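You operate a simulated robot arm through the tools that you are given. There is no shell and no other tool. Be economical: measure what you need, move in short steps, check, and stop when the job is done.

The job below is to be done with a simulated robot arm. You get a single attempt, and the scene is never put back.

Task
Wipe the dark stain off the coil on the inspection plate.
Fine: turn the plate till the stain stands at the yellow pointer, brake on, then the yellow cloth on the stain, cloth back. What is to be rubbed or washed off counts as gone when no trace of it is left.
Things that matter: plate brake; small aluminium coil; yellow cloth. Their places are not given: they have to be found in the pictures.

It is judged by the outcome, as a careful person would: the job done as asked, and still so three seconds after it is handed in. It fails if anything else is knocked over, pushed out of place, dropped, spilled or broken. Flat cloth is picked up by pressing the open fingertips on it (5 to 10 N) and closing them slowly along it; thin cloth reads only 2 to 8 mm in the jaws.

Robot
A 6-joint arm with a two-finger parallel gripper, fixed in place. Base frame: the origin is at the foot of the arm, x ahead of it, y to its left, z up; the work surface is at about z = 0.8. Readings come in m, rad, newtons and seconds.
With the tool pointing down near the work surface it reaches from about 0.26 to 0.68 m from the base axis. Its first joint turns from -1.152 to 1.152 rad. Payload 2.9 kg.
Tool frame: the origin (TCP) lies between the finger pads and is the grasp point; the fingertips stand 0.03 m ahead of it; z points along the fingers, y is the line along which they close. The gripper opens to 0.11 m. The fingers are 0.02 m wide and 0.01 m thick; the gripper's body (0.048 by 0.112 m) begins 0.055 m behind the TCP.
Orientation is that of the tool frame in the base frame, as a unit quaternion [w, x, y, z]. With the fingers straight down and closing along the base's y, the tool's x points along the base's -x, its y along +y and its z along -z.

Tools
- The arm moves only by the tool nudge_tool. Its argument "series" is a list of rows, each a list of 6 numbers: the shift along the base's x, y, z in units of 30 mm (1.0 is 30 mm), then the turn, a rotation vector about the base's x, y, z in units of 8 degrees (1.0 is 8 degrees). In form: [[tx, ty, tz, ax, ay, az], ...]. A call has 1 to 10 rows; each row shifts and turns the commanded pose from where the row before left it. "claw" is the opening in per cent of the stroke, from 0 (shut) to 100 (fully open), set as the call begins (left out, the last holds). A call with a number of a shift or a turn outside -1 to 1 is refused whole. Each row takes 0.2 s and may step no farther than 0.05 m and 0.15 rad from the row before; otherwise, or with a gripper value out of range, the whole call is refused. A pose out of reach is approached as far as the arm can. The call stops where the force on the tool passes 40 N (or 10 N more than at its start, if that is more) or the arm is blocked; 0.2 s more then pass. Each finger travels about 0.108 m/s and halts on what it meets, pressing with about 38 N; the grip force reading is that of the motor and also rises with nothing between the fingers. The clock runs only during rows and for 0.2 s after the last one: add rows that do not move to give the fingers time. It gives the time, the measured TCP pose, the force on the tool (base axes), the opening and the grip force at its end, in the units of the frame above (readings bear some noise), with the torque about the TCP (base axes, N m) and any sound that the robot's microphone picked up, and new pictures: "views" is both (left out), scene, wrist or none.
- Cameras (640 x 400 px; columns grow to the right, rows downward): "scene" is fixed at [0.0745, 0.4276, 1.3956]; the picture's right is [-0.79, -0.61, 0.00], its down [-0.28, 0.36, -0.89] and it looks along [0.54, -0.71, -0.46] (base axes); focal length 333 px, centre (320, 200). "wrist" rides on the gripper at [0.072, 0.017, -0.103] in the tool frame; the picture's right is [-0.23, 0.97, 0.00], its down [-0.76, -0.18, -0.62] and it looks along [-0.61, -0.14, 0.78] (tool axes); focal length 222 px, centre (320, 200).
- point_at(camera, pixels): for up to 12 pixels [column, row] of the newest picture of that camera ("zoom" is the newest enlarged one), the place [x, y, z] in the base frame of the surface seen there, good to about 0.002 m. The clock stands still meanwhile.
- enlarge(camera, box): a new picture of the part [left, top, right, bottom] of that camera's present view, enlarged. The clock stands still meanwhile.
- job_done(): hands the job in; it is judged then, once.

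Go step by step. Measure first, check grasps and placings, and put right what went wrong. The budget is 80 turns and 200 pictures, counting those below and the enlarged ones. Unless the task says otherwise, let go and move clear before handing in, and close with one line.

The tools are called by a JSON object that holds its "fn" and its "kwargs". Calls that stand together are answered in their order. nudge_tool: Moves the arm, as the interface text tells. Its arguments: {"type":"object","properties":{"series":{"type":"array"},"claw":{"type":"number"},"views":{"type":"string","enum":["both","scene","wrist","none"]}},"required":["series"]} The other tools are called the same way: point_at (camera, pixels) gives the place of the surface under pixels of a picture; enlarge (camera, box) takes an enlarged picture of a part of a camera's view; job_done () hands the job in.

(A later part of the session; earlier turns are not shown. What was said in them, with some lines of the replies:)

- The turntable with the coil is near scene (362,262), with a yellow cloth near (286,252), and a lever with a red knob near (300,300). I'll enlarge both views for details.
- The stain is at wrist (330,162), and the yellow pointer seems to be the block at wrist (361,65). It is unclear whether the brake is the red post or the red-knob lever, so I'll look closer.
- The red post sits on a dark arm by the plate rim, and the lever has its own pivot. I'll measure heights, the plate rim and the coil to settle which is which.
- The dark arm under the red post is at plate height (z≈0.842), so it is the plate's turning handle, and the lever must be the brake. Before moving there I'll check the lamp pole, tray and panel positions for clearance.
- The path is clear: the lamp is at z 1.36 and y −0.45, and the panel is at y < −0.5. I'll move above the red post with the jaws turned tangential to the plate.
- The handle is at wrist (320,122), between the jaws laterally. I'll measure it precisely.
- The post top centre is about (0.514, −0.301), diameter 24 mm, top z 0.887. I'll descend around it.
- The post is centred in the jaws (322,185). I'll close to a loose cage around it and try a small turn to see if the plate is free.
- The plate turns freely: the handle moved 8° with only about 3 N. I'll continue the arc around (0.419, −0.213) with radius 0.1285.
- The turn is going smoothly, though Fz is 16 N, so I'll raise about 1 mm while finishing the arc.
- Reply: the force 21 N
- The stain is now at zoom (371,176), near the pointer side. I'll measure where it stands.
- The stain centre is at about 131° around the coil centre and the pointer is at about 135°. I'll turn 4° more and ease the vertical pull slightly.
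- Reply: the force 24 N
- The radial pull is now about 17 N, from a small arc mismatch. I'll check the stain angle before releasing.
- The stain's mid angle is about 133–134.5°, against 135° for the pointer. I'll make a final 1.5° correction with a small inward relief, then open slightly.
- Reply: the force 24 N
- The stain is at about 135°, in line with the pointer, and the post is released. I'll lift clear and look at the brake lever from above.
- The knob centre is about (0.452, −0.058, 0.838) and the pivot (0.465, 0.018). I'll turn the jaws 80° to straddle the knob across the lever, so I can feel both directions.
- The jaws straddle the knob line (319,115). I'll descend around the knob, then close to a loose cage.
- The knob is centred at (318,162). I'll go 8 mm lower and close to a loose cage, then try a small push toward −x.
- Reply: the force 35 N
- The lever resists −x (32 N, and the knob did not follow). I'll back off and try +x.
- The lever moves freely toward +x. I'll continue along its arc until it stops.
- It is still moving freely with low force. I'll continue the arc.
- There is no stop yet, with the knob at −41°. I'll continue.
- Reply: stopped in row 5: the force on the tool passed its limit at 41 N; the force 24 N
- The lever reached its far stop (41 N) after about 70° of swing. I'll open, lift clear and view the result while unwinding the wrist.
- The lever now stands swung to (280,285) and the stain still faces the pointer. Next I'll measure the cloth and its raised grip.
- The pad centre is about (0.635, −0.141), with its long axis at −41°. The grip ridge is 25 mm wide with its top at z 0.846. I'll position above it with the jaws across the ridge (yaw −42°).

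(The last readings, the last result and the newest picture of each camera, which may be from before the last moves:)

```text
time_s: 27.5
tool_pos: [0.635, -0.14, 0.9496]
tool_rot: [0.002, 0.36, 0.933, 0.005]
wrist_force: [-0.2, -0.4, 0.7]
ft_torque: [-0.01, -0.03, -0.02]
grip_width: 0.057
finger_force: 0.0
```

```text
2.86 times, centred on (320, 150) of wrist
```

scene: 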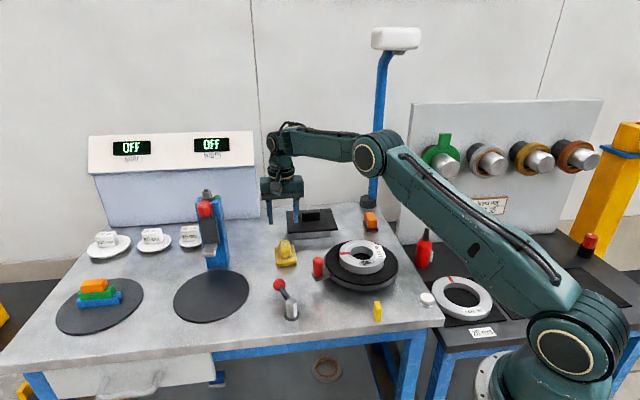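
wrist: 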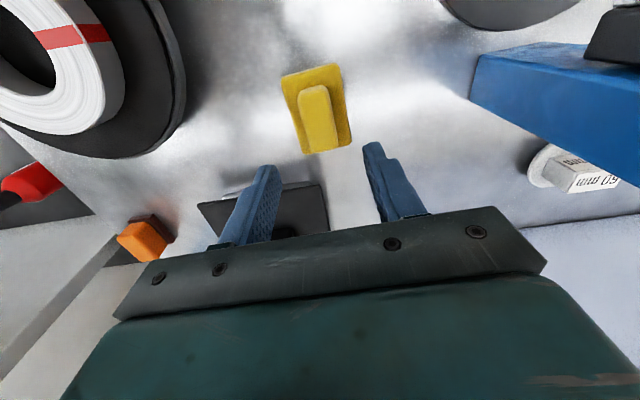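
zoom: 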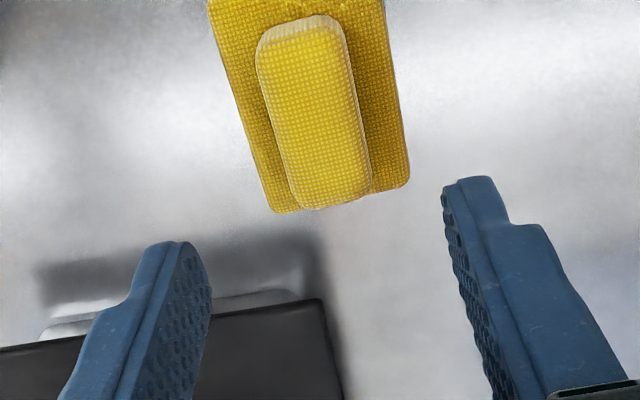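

The ridge is at wrist (319,118). I'll check its centre and the tray lid's proximity to the left finger.

{"fn": "point_at", "kwargs": {"camera": "wrist", "pixels": [[306, 94], [324, 90], [331, 145], [314, 148], [318, 118], [301, 153], [351, 144], [282, 77], [336, 65], [198, 204], [320, 185], [328, 235]]}}

```text
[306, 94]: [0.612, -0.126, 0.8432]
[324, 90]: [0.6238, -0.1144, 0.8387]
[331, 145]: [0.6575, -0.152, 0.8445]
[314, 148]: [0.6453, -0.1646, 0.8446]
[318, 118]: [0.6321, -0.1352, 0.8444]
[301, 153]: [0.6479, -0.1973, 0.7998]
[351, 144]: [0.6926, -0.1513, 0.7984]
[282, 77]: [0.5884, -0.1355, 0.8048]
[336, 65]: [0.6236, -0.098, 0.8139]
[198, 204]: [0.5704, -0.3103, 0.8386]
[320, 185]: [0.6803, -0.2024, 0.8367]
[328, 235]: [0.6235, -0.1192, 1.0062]
```

The ridge is centred under the TCP and clearances are fine. I'll descend to z 0.85 and close.

{"fn": "nudge_tool", "kwargs": {"series": [[0, 0.02, -0.9, 0, 0, 0], [0, 0, -0.9, 0, 0, 0], [0, 0, -0.9, 0, 0, 0], [0, 0, -0.62, 0, 0, 0], [0, 0, 0, 0, 0, 0]], "views": "none"}}

{"fn": "nudge_tool", "kwargs": {"series": [[0, 0, 0, 0, 0, 0], [0, 0, 0, 0, 0, 0], [0, 0, 0, 0, 0, 0]], "claw": 10, "views": "wrist"}}

```text
time_s: 28.7
tool_pos: [0.6343, -0.1384, 0.8489]
tool_rot: [0.003, 0.359, 0.933, 0.006]
wrist_force: [-0.3, -0.3, 0.8]
ft_torque: [0.02, -0.02, -0.02]
grip_width: 0.0573
finger_force: 0.0
```

```text
time_s: 29.5
tool_pos: [0.6341, -0.1381, 0.8494]
tool_rot: [0.003, 0.359, 0.933, 0.006]
wrist_force: [-0.3, -0.9, 3.1]
ft_torque: [-0.08, 0.11, 0.03]
grip_width: 0.0294
finger_force: 37.7
```

wrist: 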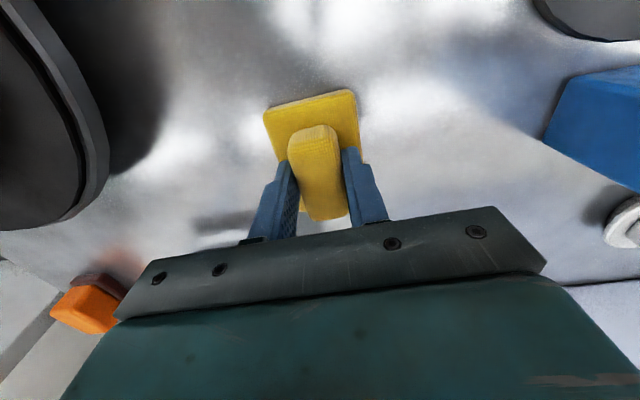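

The cloth is gripped (29 mm, 38 N). I'll lift it and carry it to above the stain at (0.391, −0.181).

{"fn": "nudge_tool", "kwargs": {"series": [[0, 0, 0.8, 0, 0, 0], [0, 0, 1, 0, 0, 0], [0, 0, 1, 0, 0, 0], [0, 0, 1, 0, 0, 0], [-1, -0.18, 0.2, 0, 0, 0], [-1, -0.18, 0, 0, 0, 0], [-1, -0.18, 0, 0, 0, 0], [-1, -0.18, 0, 0, 0, 0], [-1, -0.18, 0, 0, 0, 0], [-1, -0.18, 0, 0, 0, 0]], "views": "none"}}

{"fn": "nudge_tool", "kwargs": {"series": [[-1, -0.18, 0, 0, 0, 0], [-0.9, -0.15, 0, 0, 0, 0], [0, 0, 0, 0, 0, 0]]}}

{"fn": "enlarge", "kwargs": {"camera": "scene", "box": [290, 190, 430, 320]}}

```text
time_s: 31.7
tool_pos: [0.4556, -0.1723, 0.9682]
tool_rot: [0.002, 0.359, 0.933, 0.005]
wrist_force: [0.5, -0.2, -1.1]
ft_torque: [0.0, 0.01, 0.02]
grip_width: 0.0295
finger_force: 37.7
```

```text
time_s: 32.5
tool_pos: [0.3975, -0.1823, 0.9694]
tool_rot: [0.003, 0.359, 0.933, 0.005]
wrist_force: [0.2, -0.4, -1.6]
ft_torque: [0.0, -0.01, -0.03]
grip_width: 0.0293
finger_force: 37.2
```

scene: 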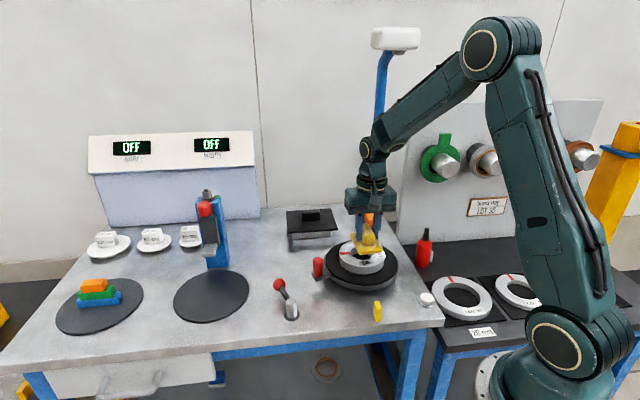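
wrist: 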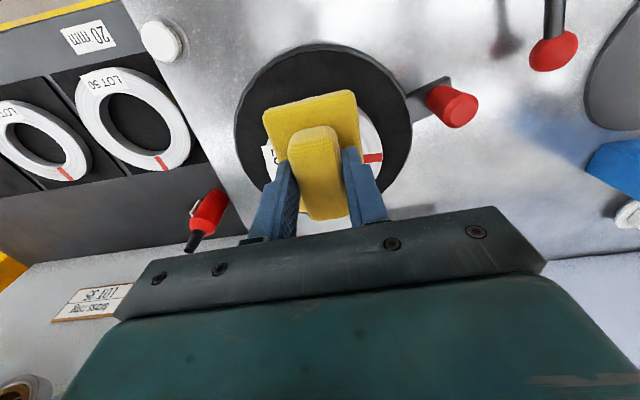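

```text
3.08 times, centred on (360, 255) of scene
```

zoom: 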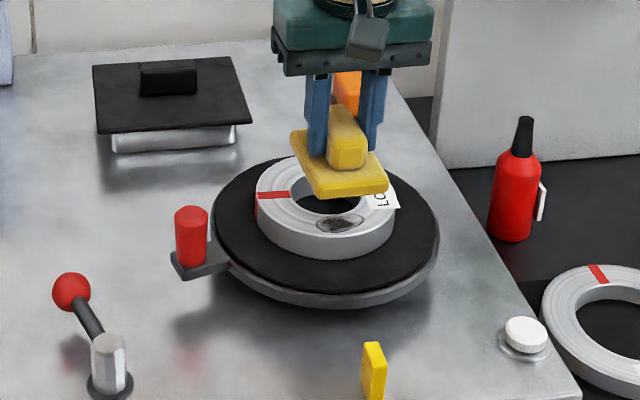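

The stain is visible just ahead of and below the pad. I'll lower onto it slowly until light contact.

{"fn": "nudge_tool", "kwargs": {"series": [[-0.2, 0.04, -0.7, 0, 0, 0], [0, 0, -0.7, 0, 0, 0], [0, 0, -0.15, 0, 0, 0], [0, 0, -0.1, 0, 0, 0], [0, 0, 0, 0, 0, 0]], "views": "none"}}

```text
time_s: 33.7
tool_pos: [0.3913, -0.1808, 0.9203]
tool_rot: [0.004, 0.359, 0.933, 0.005]
wrist_force: [-1.4, 2.5, 8.0]
ft_torque: [-0.12, 0.2, -0.05]
grip_width: 0.0293
finger_force: 38.2
```

Contact is at 8 N. I'll rub with short tangential and radial strokes.

{"fn": "nudge_tool", "kwargs": {"series": [[0.25, 0.25, -0.02, 0, 0, 0], [-0.25, -0.25, 0, 0, 0, 0], [-0.25, -0.25, 0, 0, 0, 0], [0.25, 0.25, 0, 0, 0, 0], [0.25, 0.25, 0, 0, 0, 0], [-0.25, -0.25, 0, 0, 0, 0], [-0.25, -0.25, 0, 0, 0, 0], [0.25, 0.25, 0, 0, 0, 0], [-0.25, 0.25, 0, 0, 0, 0], [0.25, -0.25, 0, 0, 0, 0]], "views": "none"}}

{"fn": "nudge_tool", "kwargs": {"series": [[0.25, -0.25, 0, 0, 0, 0], [-0.25, 0.25, 0, 0, 0, 0], [-0.25, 0.25, 0, 0, 0, 0], [0.25, -0.25, 0, 0, 0, 0], [0.25, 0.25, 0, 0, 0, 0], [-0.25, -0.25, 0, 0, 0, 0], [-0.25, -0.25, 0, 0, 0, 0], [0.25, 0.25, 0, 0, 0, 0], [0, 0, 0, 0, 0, 0]]}}

{"fn": "enlarge", "kwargs": {"camera": "scene", "box": [290, 190, 430, 320]}}

```text
time_s: 35.5
tool_pos: [0.3867, -0.1865, 0.9195]
tool_rot: [0.003, 0.363, 0.932, 0.002]
wrist_force: [-2.8, -0.6, 4.5]
ft_torque: [0.12, 0.0, 0.08]
grip_width: 0.0293
finger_force: 38.1
stopped in row 9: the force on the tool passed its limit at 44 N (the readings are from after the stop); the commanded pose is now the measured one
```

```text
time_s: 37.5
tool_pos: [0.3875, -0.1868, 0.9199]
tool_rot: [0.004, 0.365, 0.931, 0.0]
wrist_force: [-11.5, -10.7, 32.8]
ft_torque: [-0.34, 0.59, -0.02]
grip_width: 0.0293
finger_force: 37.8
```

scene: 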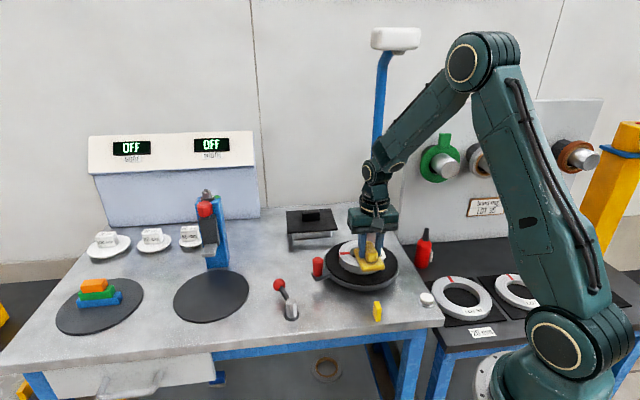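
wrist: 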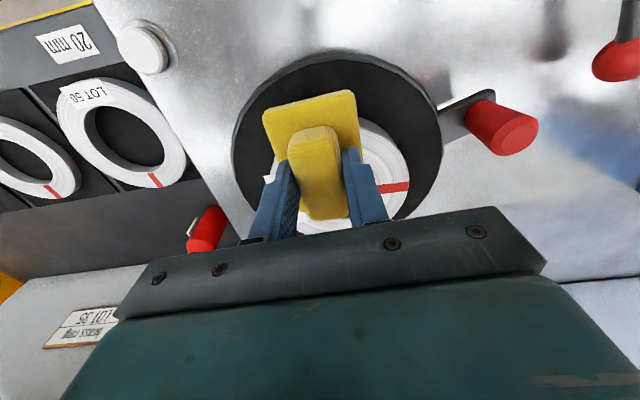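

```text
3.08 times, centred on (360, 255) of scene
```

zoom: 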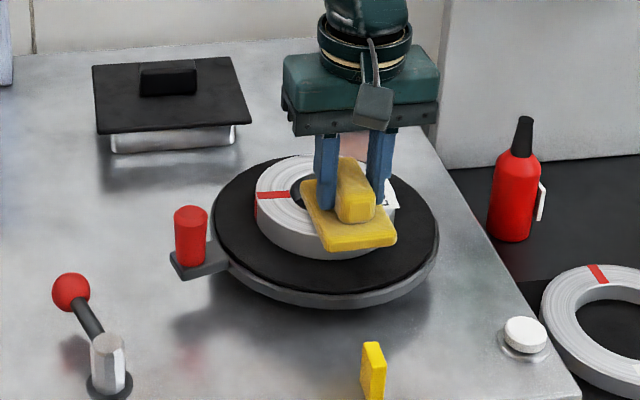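

The force climbed to 33 N and the coil and plate seem unmoved. I'll lift the cloth off to inspect.

{"fn": "nudge_tool", "kwargs": {"series": [[0, 0, 0.6, 0, 0, 0], [0, 0, 1, 0, 0, 0], [0.7, 0.1, 0.8, 0, 0, 0], [1, 0.2, 0, 0, 0, 0], [0.9, 0.2, 0, 0, 0, 0], [0, 0, 0, 0, 0, 0]]}}

{"fn": "enlarge", "kwargs": {"camera": "scene", "box": [330, 215, 410, 300]}}

```text
time_s: 38.9
tool_pos: [0.4675, -0.169, 0.9921]
tool_rot: [0.002, 0.364, 0.932, 0.002]
wrist_force: [-1.0, -0.9, -1.1]
ft_torque: [-0.01, -0.01, 0.01]
grip_width: 0.0291
finger_force: 37.8
```

scene: 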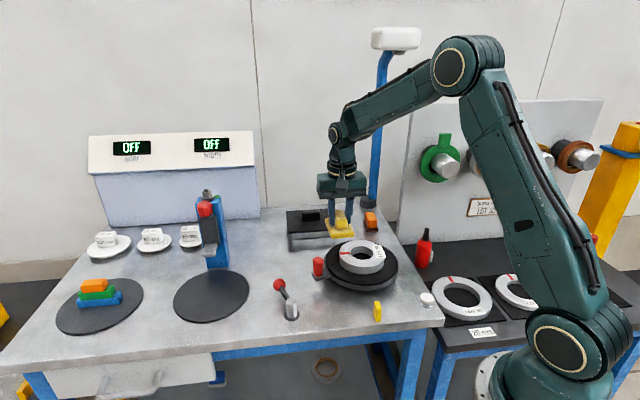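
wrist: 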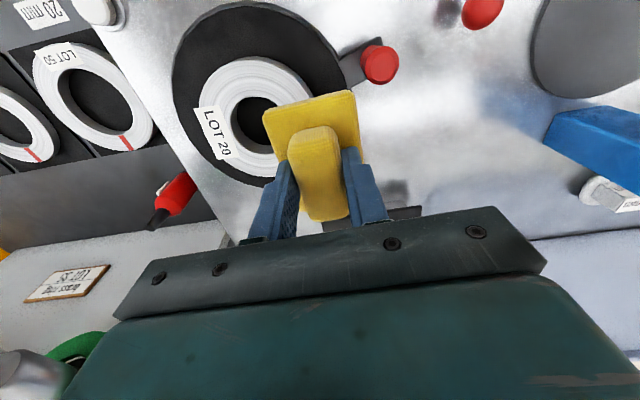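

```text
4.71 times, centred on (370, 258) of scene
```

zoom: 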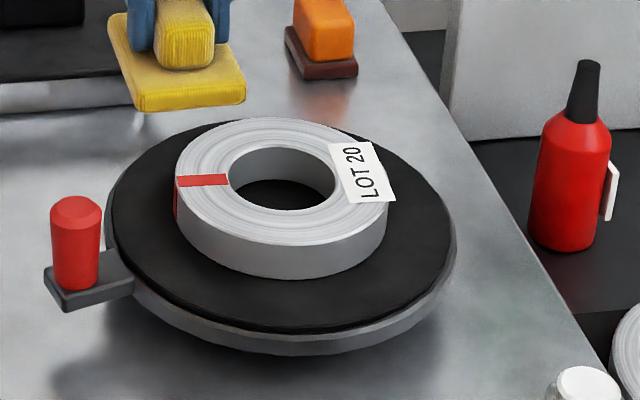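

The stain appears gone. I'll zoom in more tightly for any faint trace.

{"fn": "enlarge", "kwargs": {"camera": "scene", "box": [350, 248, 382, 270]}}

{"fn": "enlarge", "kwargs": {"camera": "wrist", "box": [190, 50, 310, 170]}}

```text
16.00 times, centred on (366, 259) of scene
```

zoom: 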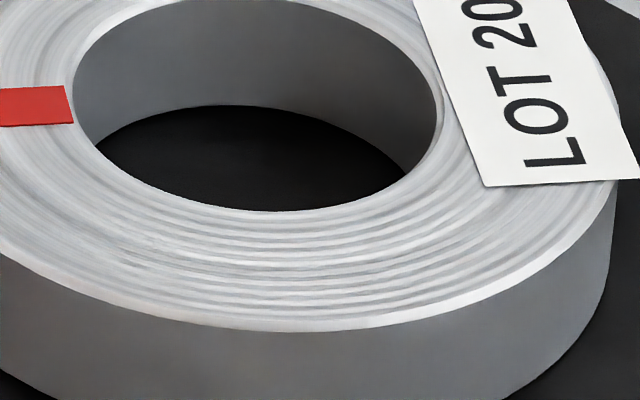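

```text
3.33 times, centred on (250, 110) of wrist
```

zoom: 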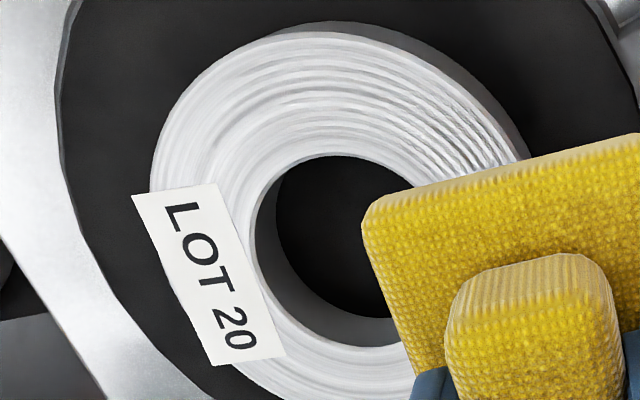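

The coil is clean. I'll return the cloth to its original place at (0.634, −0.138).

{"fn": "nudge_tool", "kwargs": {"series": [[0.93, 0.172, 0, 0, 0, 0], [0.93, 0.172, 0, 0, 0, 0], [0.93, 0.172, 0, 0, 0, 0], [0.93, 0.172, 0, 0, 0, 0], [0.93, 0.172, 0, 0, 0, 0], [0.91, 0.172, -0.5, 0, 0, 0.07], [0, 0, -1, 0, 0, 0], [0, 0, -1, 0, 0, 0], [0, 0, -1, 0, 0, 0], [0, 0, 0, 0, 0, 0]]}}

```text
time_s: 41.1
tool_pos: [0.6351, -0.1371, 0.8864]
tool_rot: [0.003, 0.359, 0.933, 0.001]
wrist_force: [-0.6, -0.7, -0.4]
ft_torque: [-0.01, 0.05, 0.0]
grip_width: 0.0295
finger_force: 37.9
```

scene: 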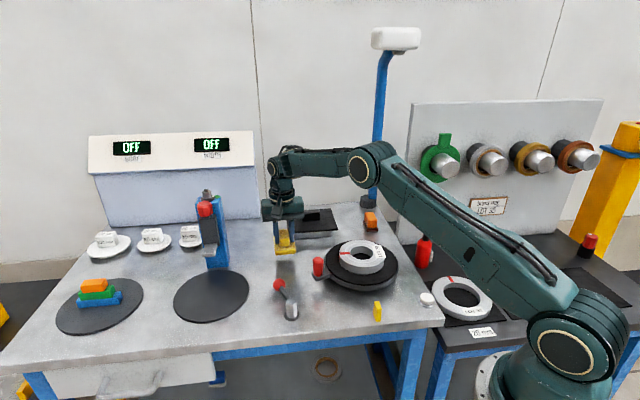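
wrist: 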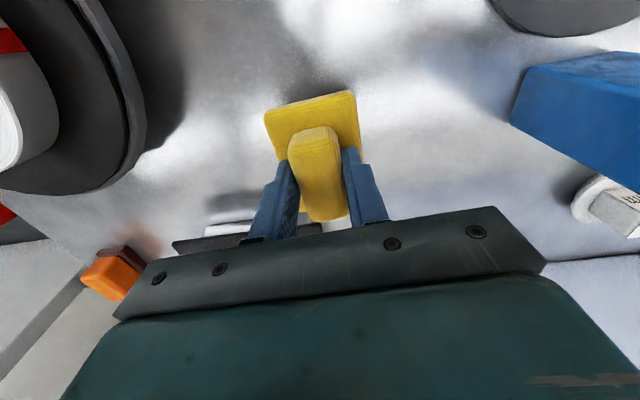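

The cloth is 37 mm above its home. I'll lower it the rest of the way gently.

{"fn": "nudge_tool", "kwargs": {"series": [[-0.02, -0.03, -0.8, 0, 0, 0], [0, 0, -0.3, 0, 0, 0], [0, 0, -0.1, 0, 0, 0], [0, 0, 0, 0, 0, 0]], "views": "none"}}

```text
time_s: 42.1
tool_pos: [0.6331, -0.14, 0.8513]
tool_rot: [0.003, 0.358, 0.934, 0.002]
wrist_force: [0.6, 0.2, -0.8]
ft_torque: [-0.01, -0.03, 0.0]
grip_width: 0.0291
finger_force: 38.0
```

{"fn": "nudge_tool", "kwargs": {"series": [[0, 0, -0.05, 0, 0, 0], [0, 0, 0, 0, 0, 0]], "views": "none"}}

{"fn": "nudge_tool", "kwargs": {"series": [[0, 0, 0, 0, 0, 0], [0, 0, 0, 0, 0, 0], [0, 0, 0, 0, 0, 0], [0, 0, 1, 0, 0, 0], [0, 0, 1, 0, 0, 0], [0, 0, 1, 0, 0, 0], [0, 0, 1, 0, 0, 0], [-0.5, 0, 1, 0, 0, 0], [-0.8, 0, 0.5, 0, 0, 0], [0, 0, 0, 0, 0, 0]], "claw": 52}}

{"fn": "enlarge", "kwargs": {"camera": "scene", "box": [250, 200, 450, 330]}}

{"fn": "enlarge", "kwargs": {"camera": "wrist", "box": [180, 20, 440, 200]}}

```text
time_s: 42.7
tool_pos: [0.634, -0.1409, 0.8496]
tool_rot: [0.002, 0.358, 0.934, 0.002]
wrist_force: [0.3, 0.3, -0.5]
ft_torque: [-0.01, 0.0, -0.01]
grip_width: 0.0294
finger_force: 38.3
```

```text
time_s: 44.9
tool_pos: [0.5944, -0.1399, 1.0164]
tool_rot: [0.002, 0.358, 0.934, 0.002]
wrist_force: [0.2, -0.6, -0.4]
ft_torque: [-0.01, 0.0, 0.0]
grip_width: 0.0572
finger_force: 0.1
```

scene: 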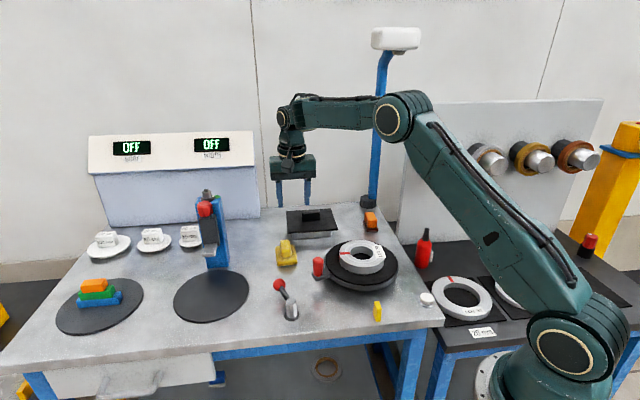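
wrist: 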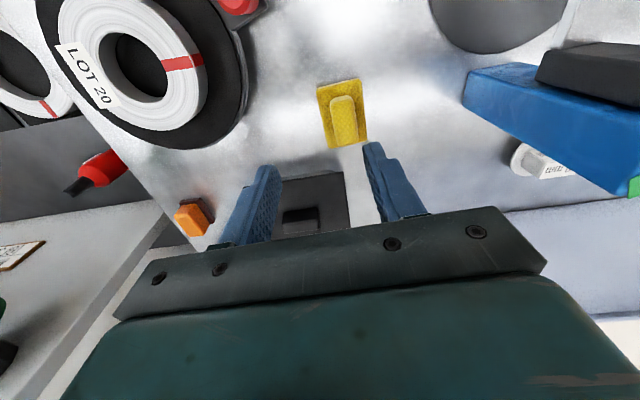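

```text
3.08 times, centred on (350, 265) of scene
```

zoom: 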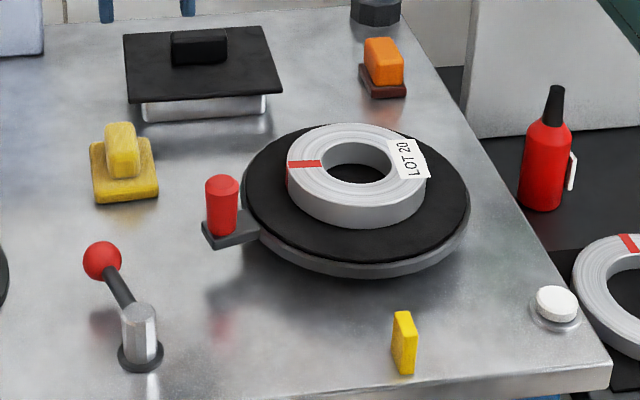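

```text
2.22 times, centred on (310, 110) of wrist
```

zoom: 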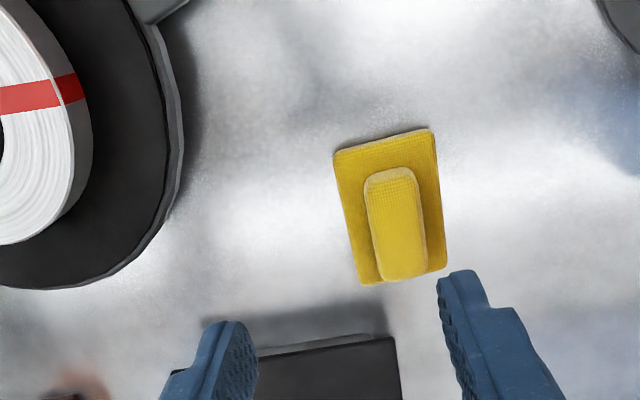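

The coil is clean, the stained side still stands at the pointer, the brake lever is over at its far stop, and the cloth is back flat at its place with the gripper open and clear. I'll hand the job in.

{"fn": "job_done", "kwargs": {}}

```text
The job is handed in.
```

The stain is wiped off the coil, with no trace left in the close-up pictures. The plate stands at the yellow pointer and the cloth is back in its place. The brake lever is swung to its far stop, which I took as "on"; I did not push the plate afterwards to check that it holds.
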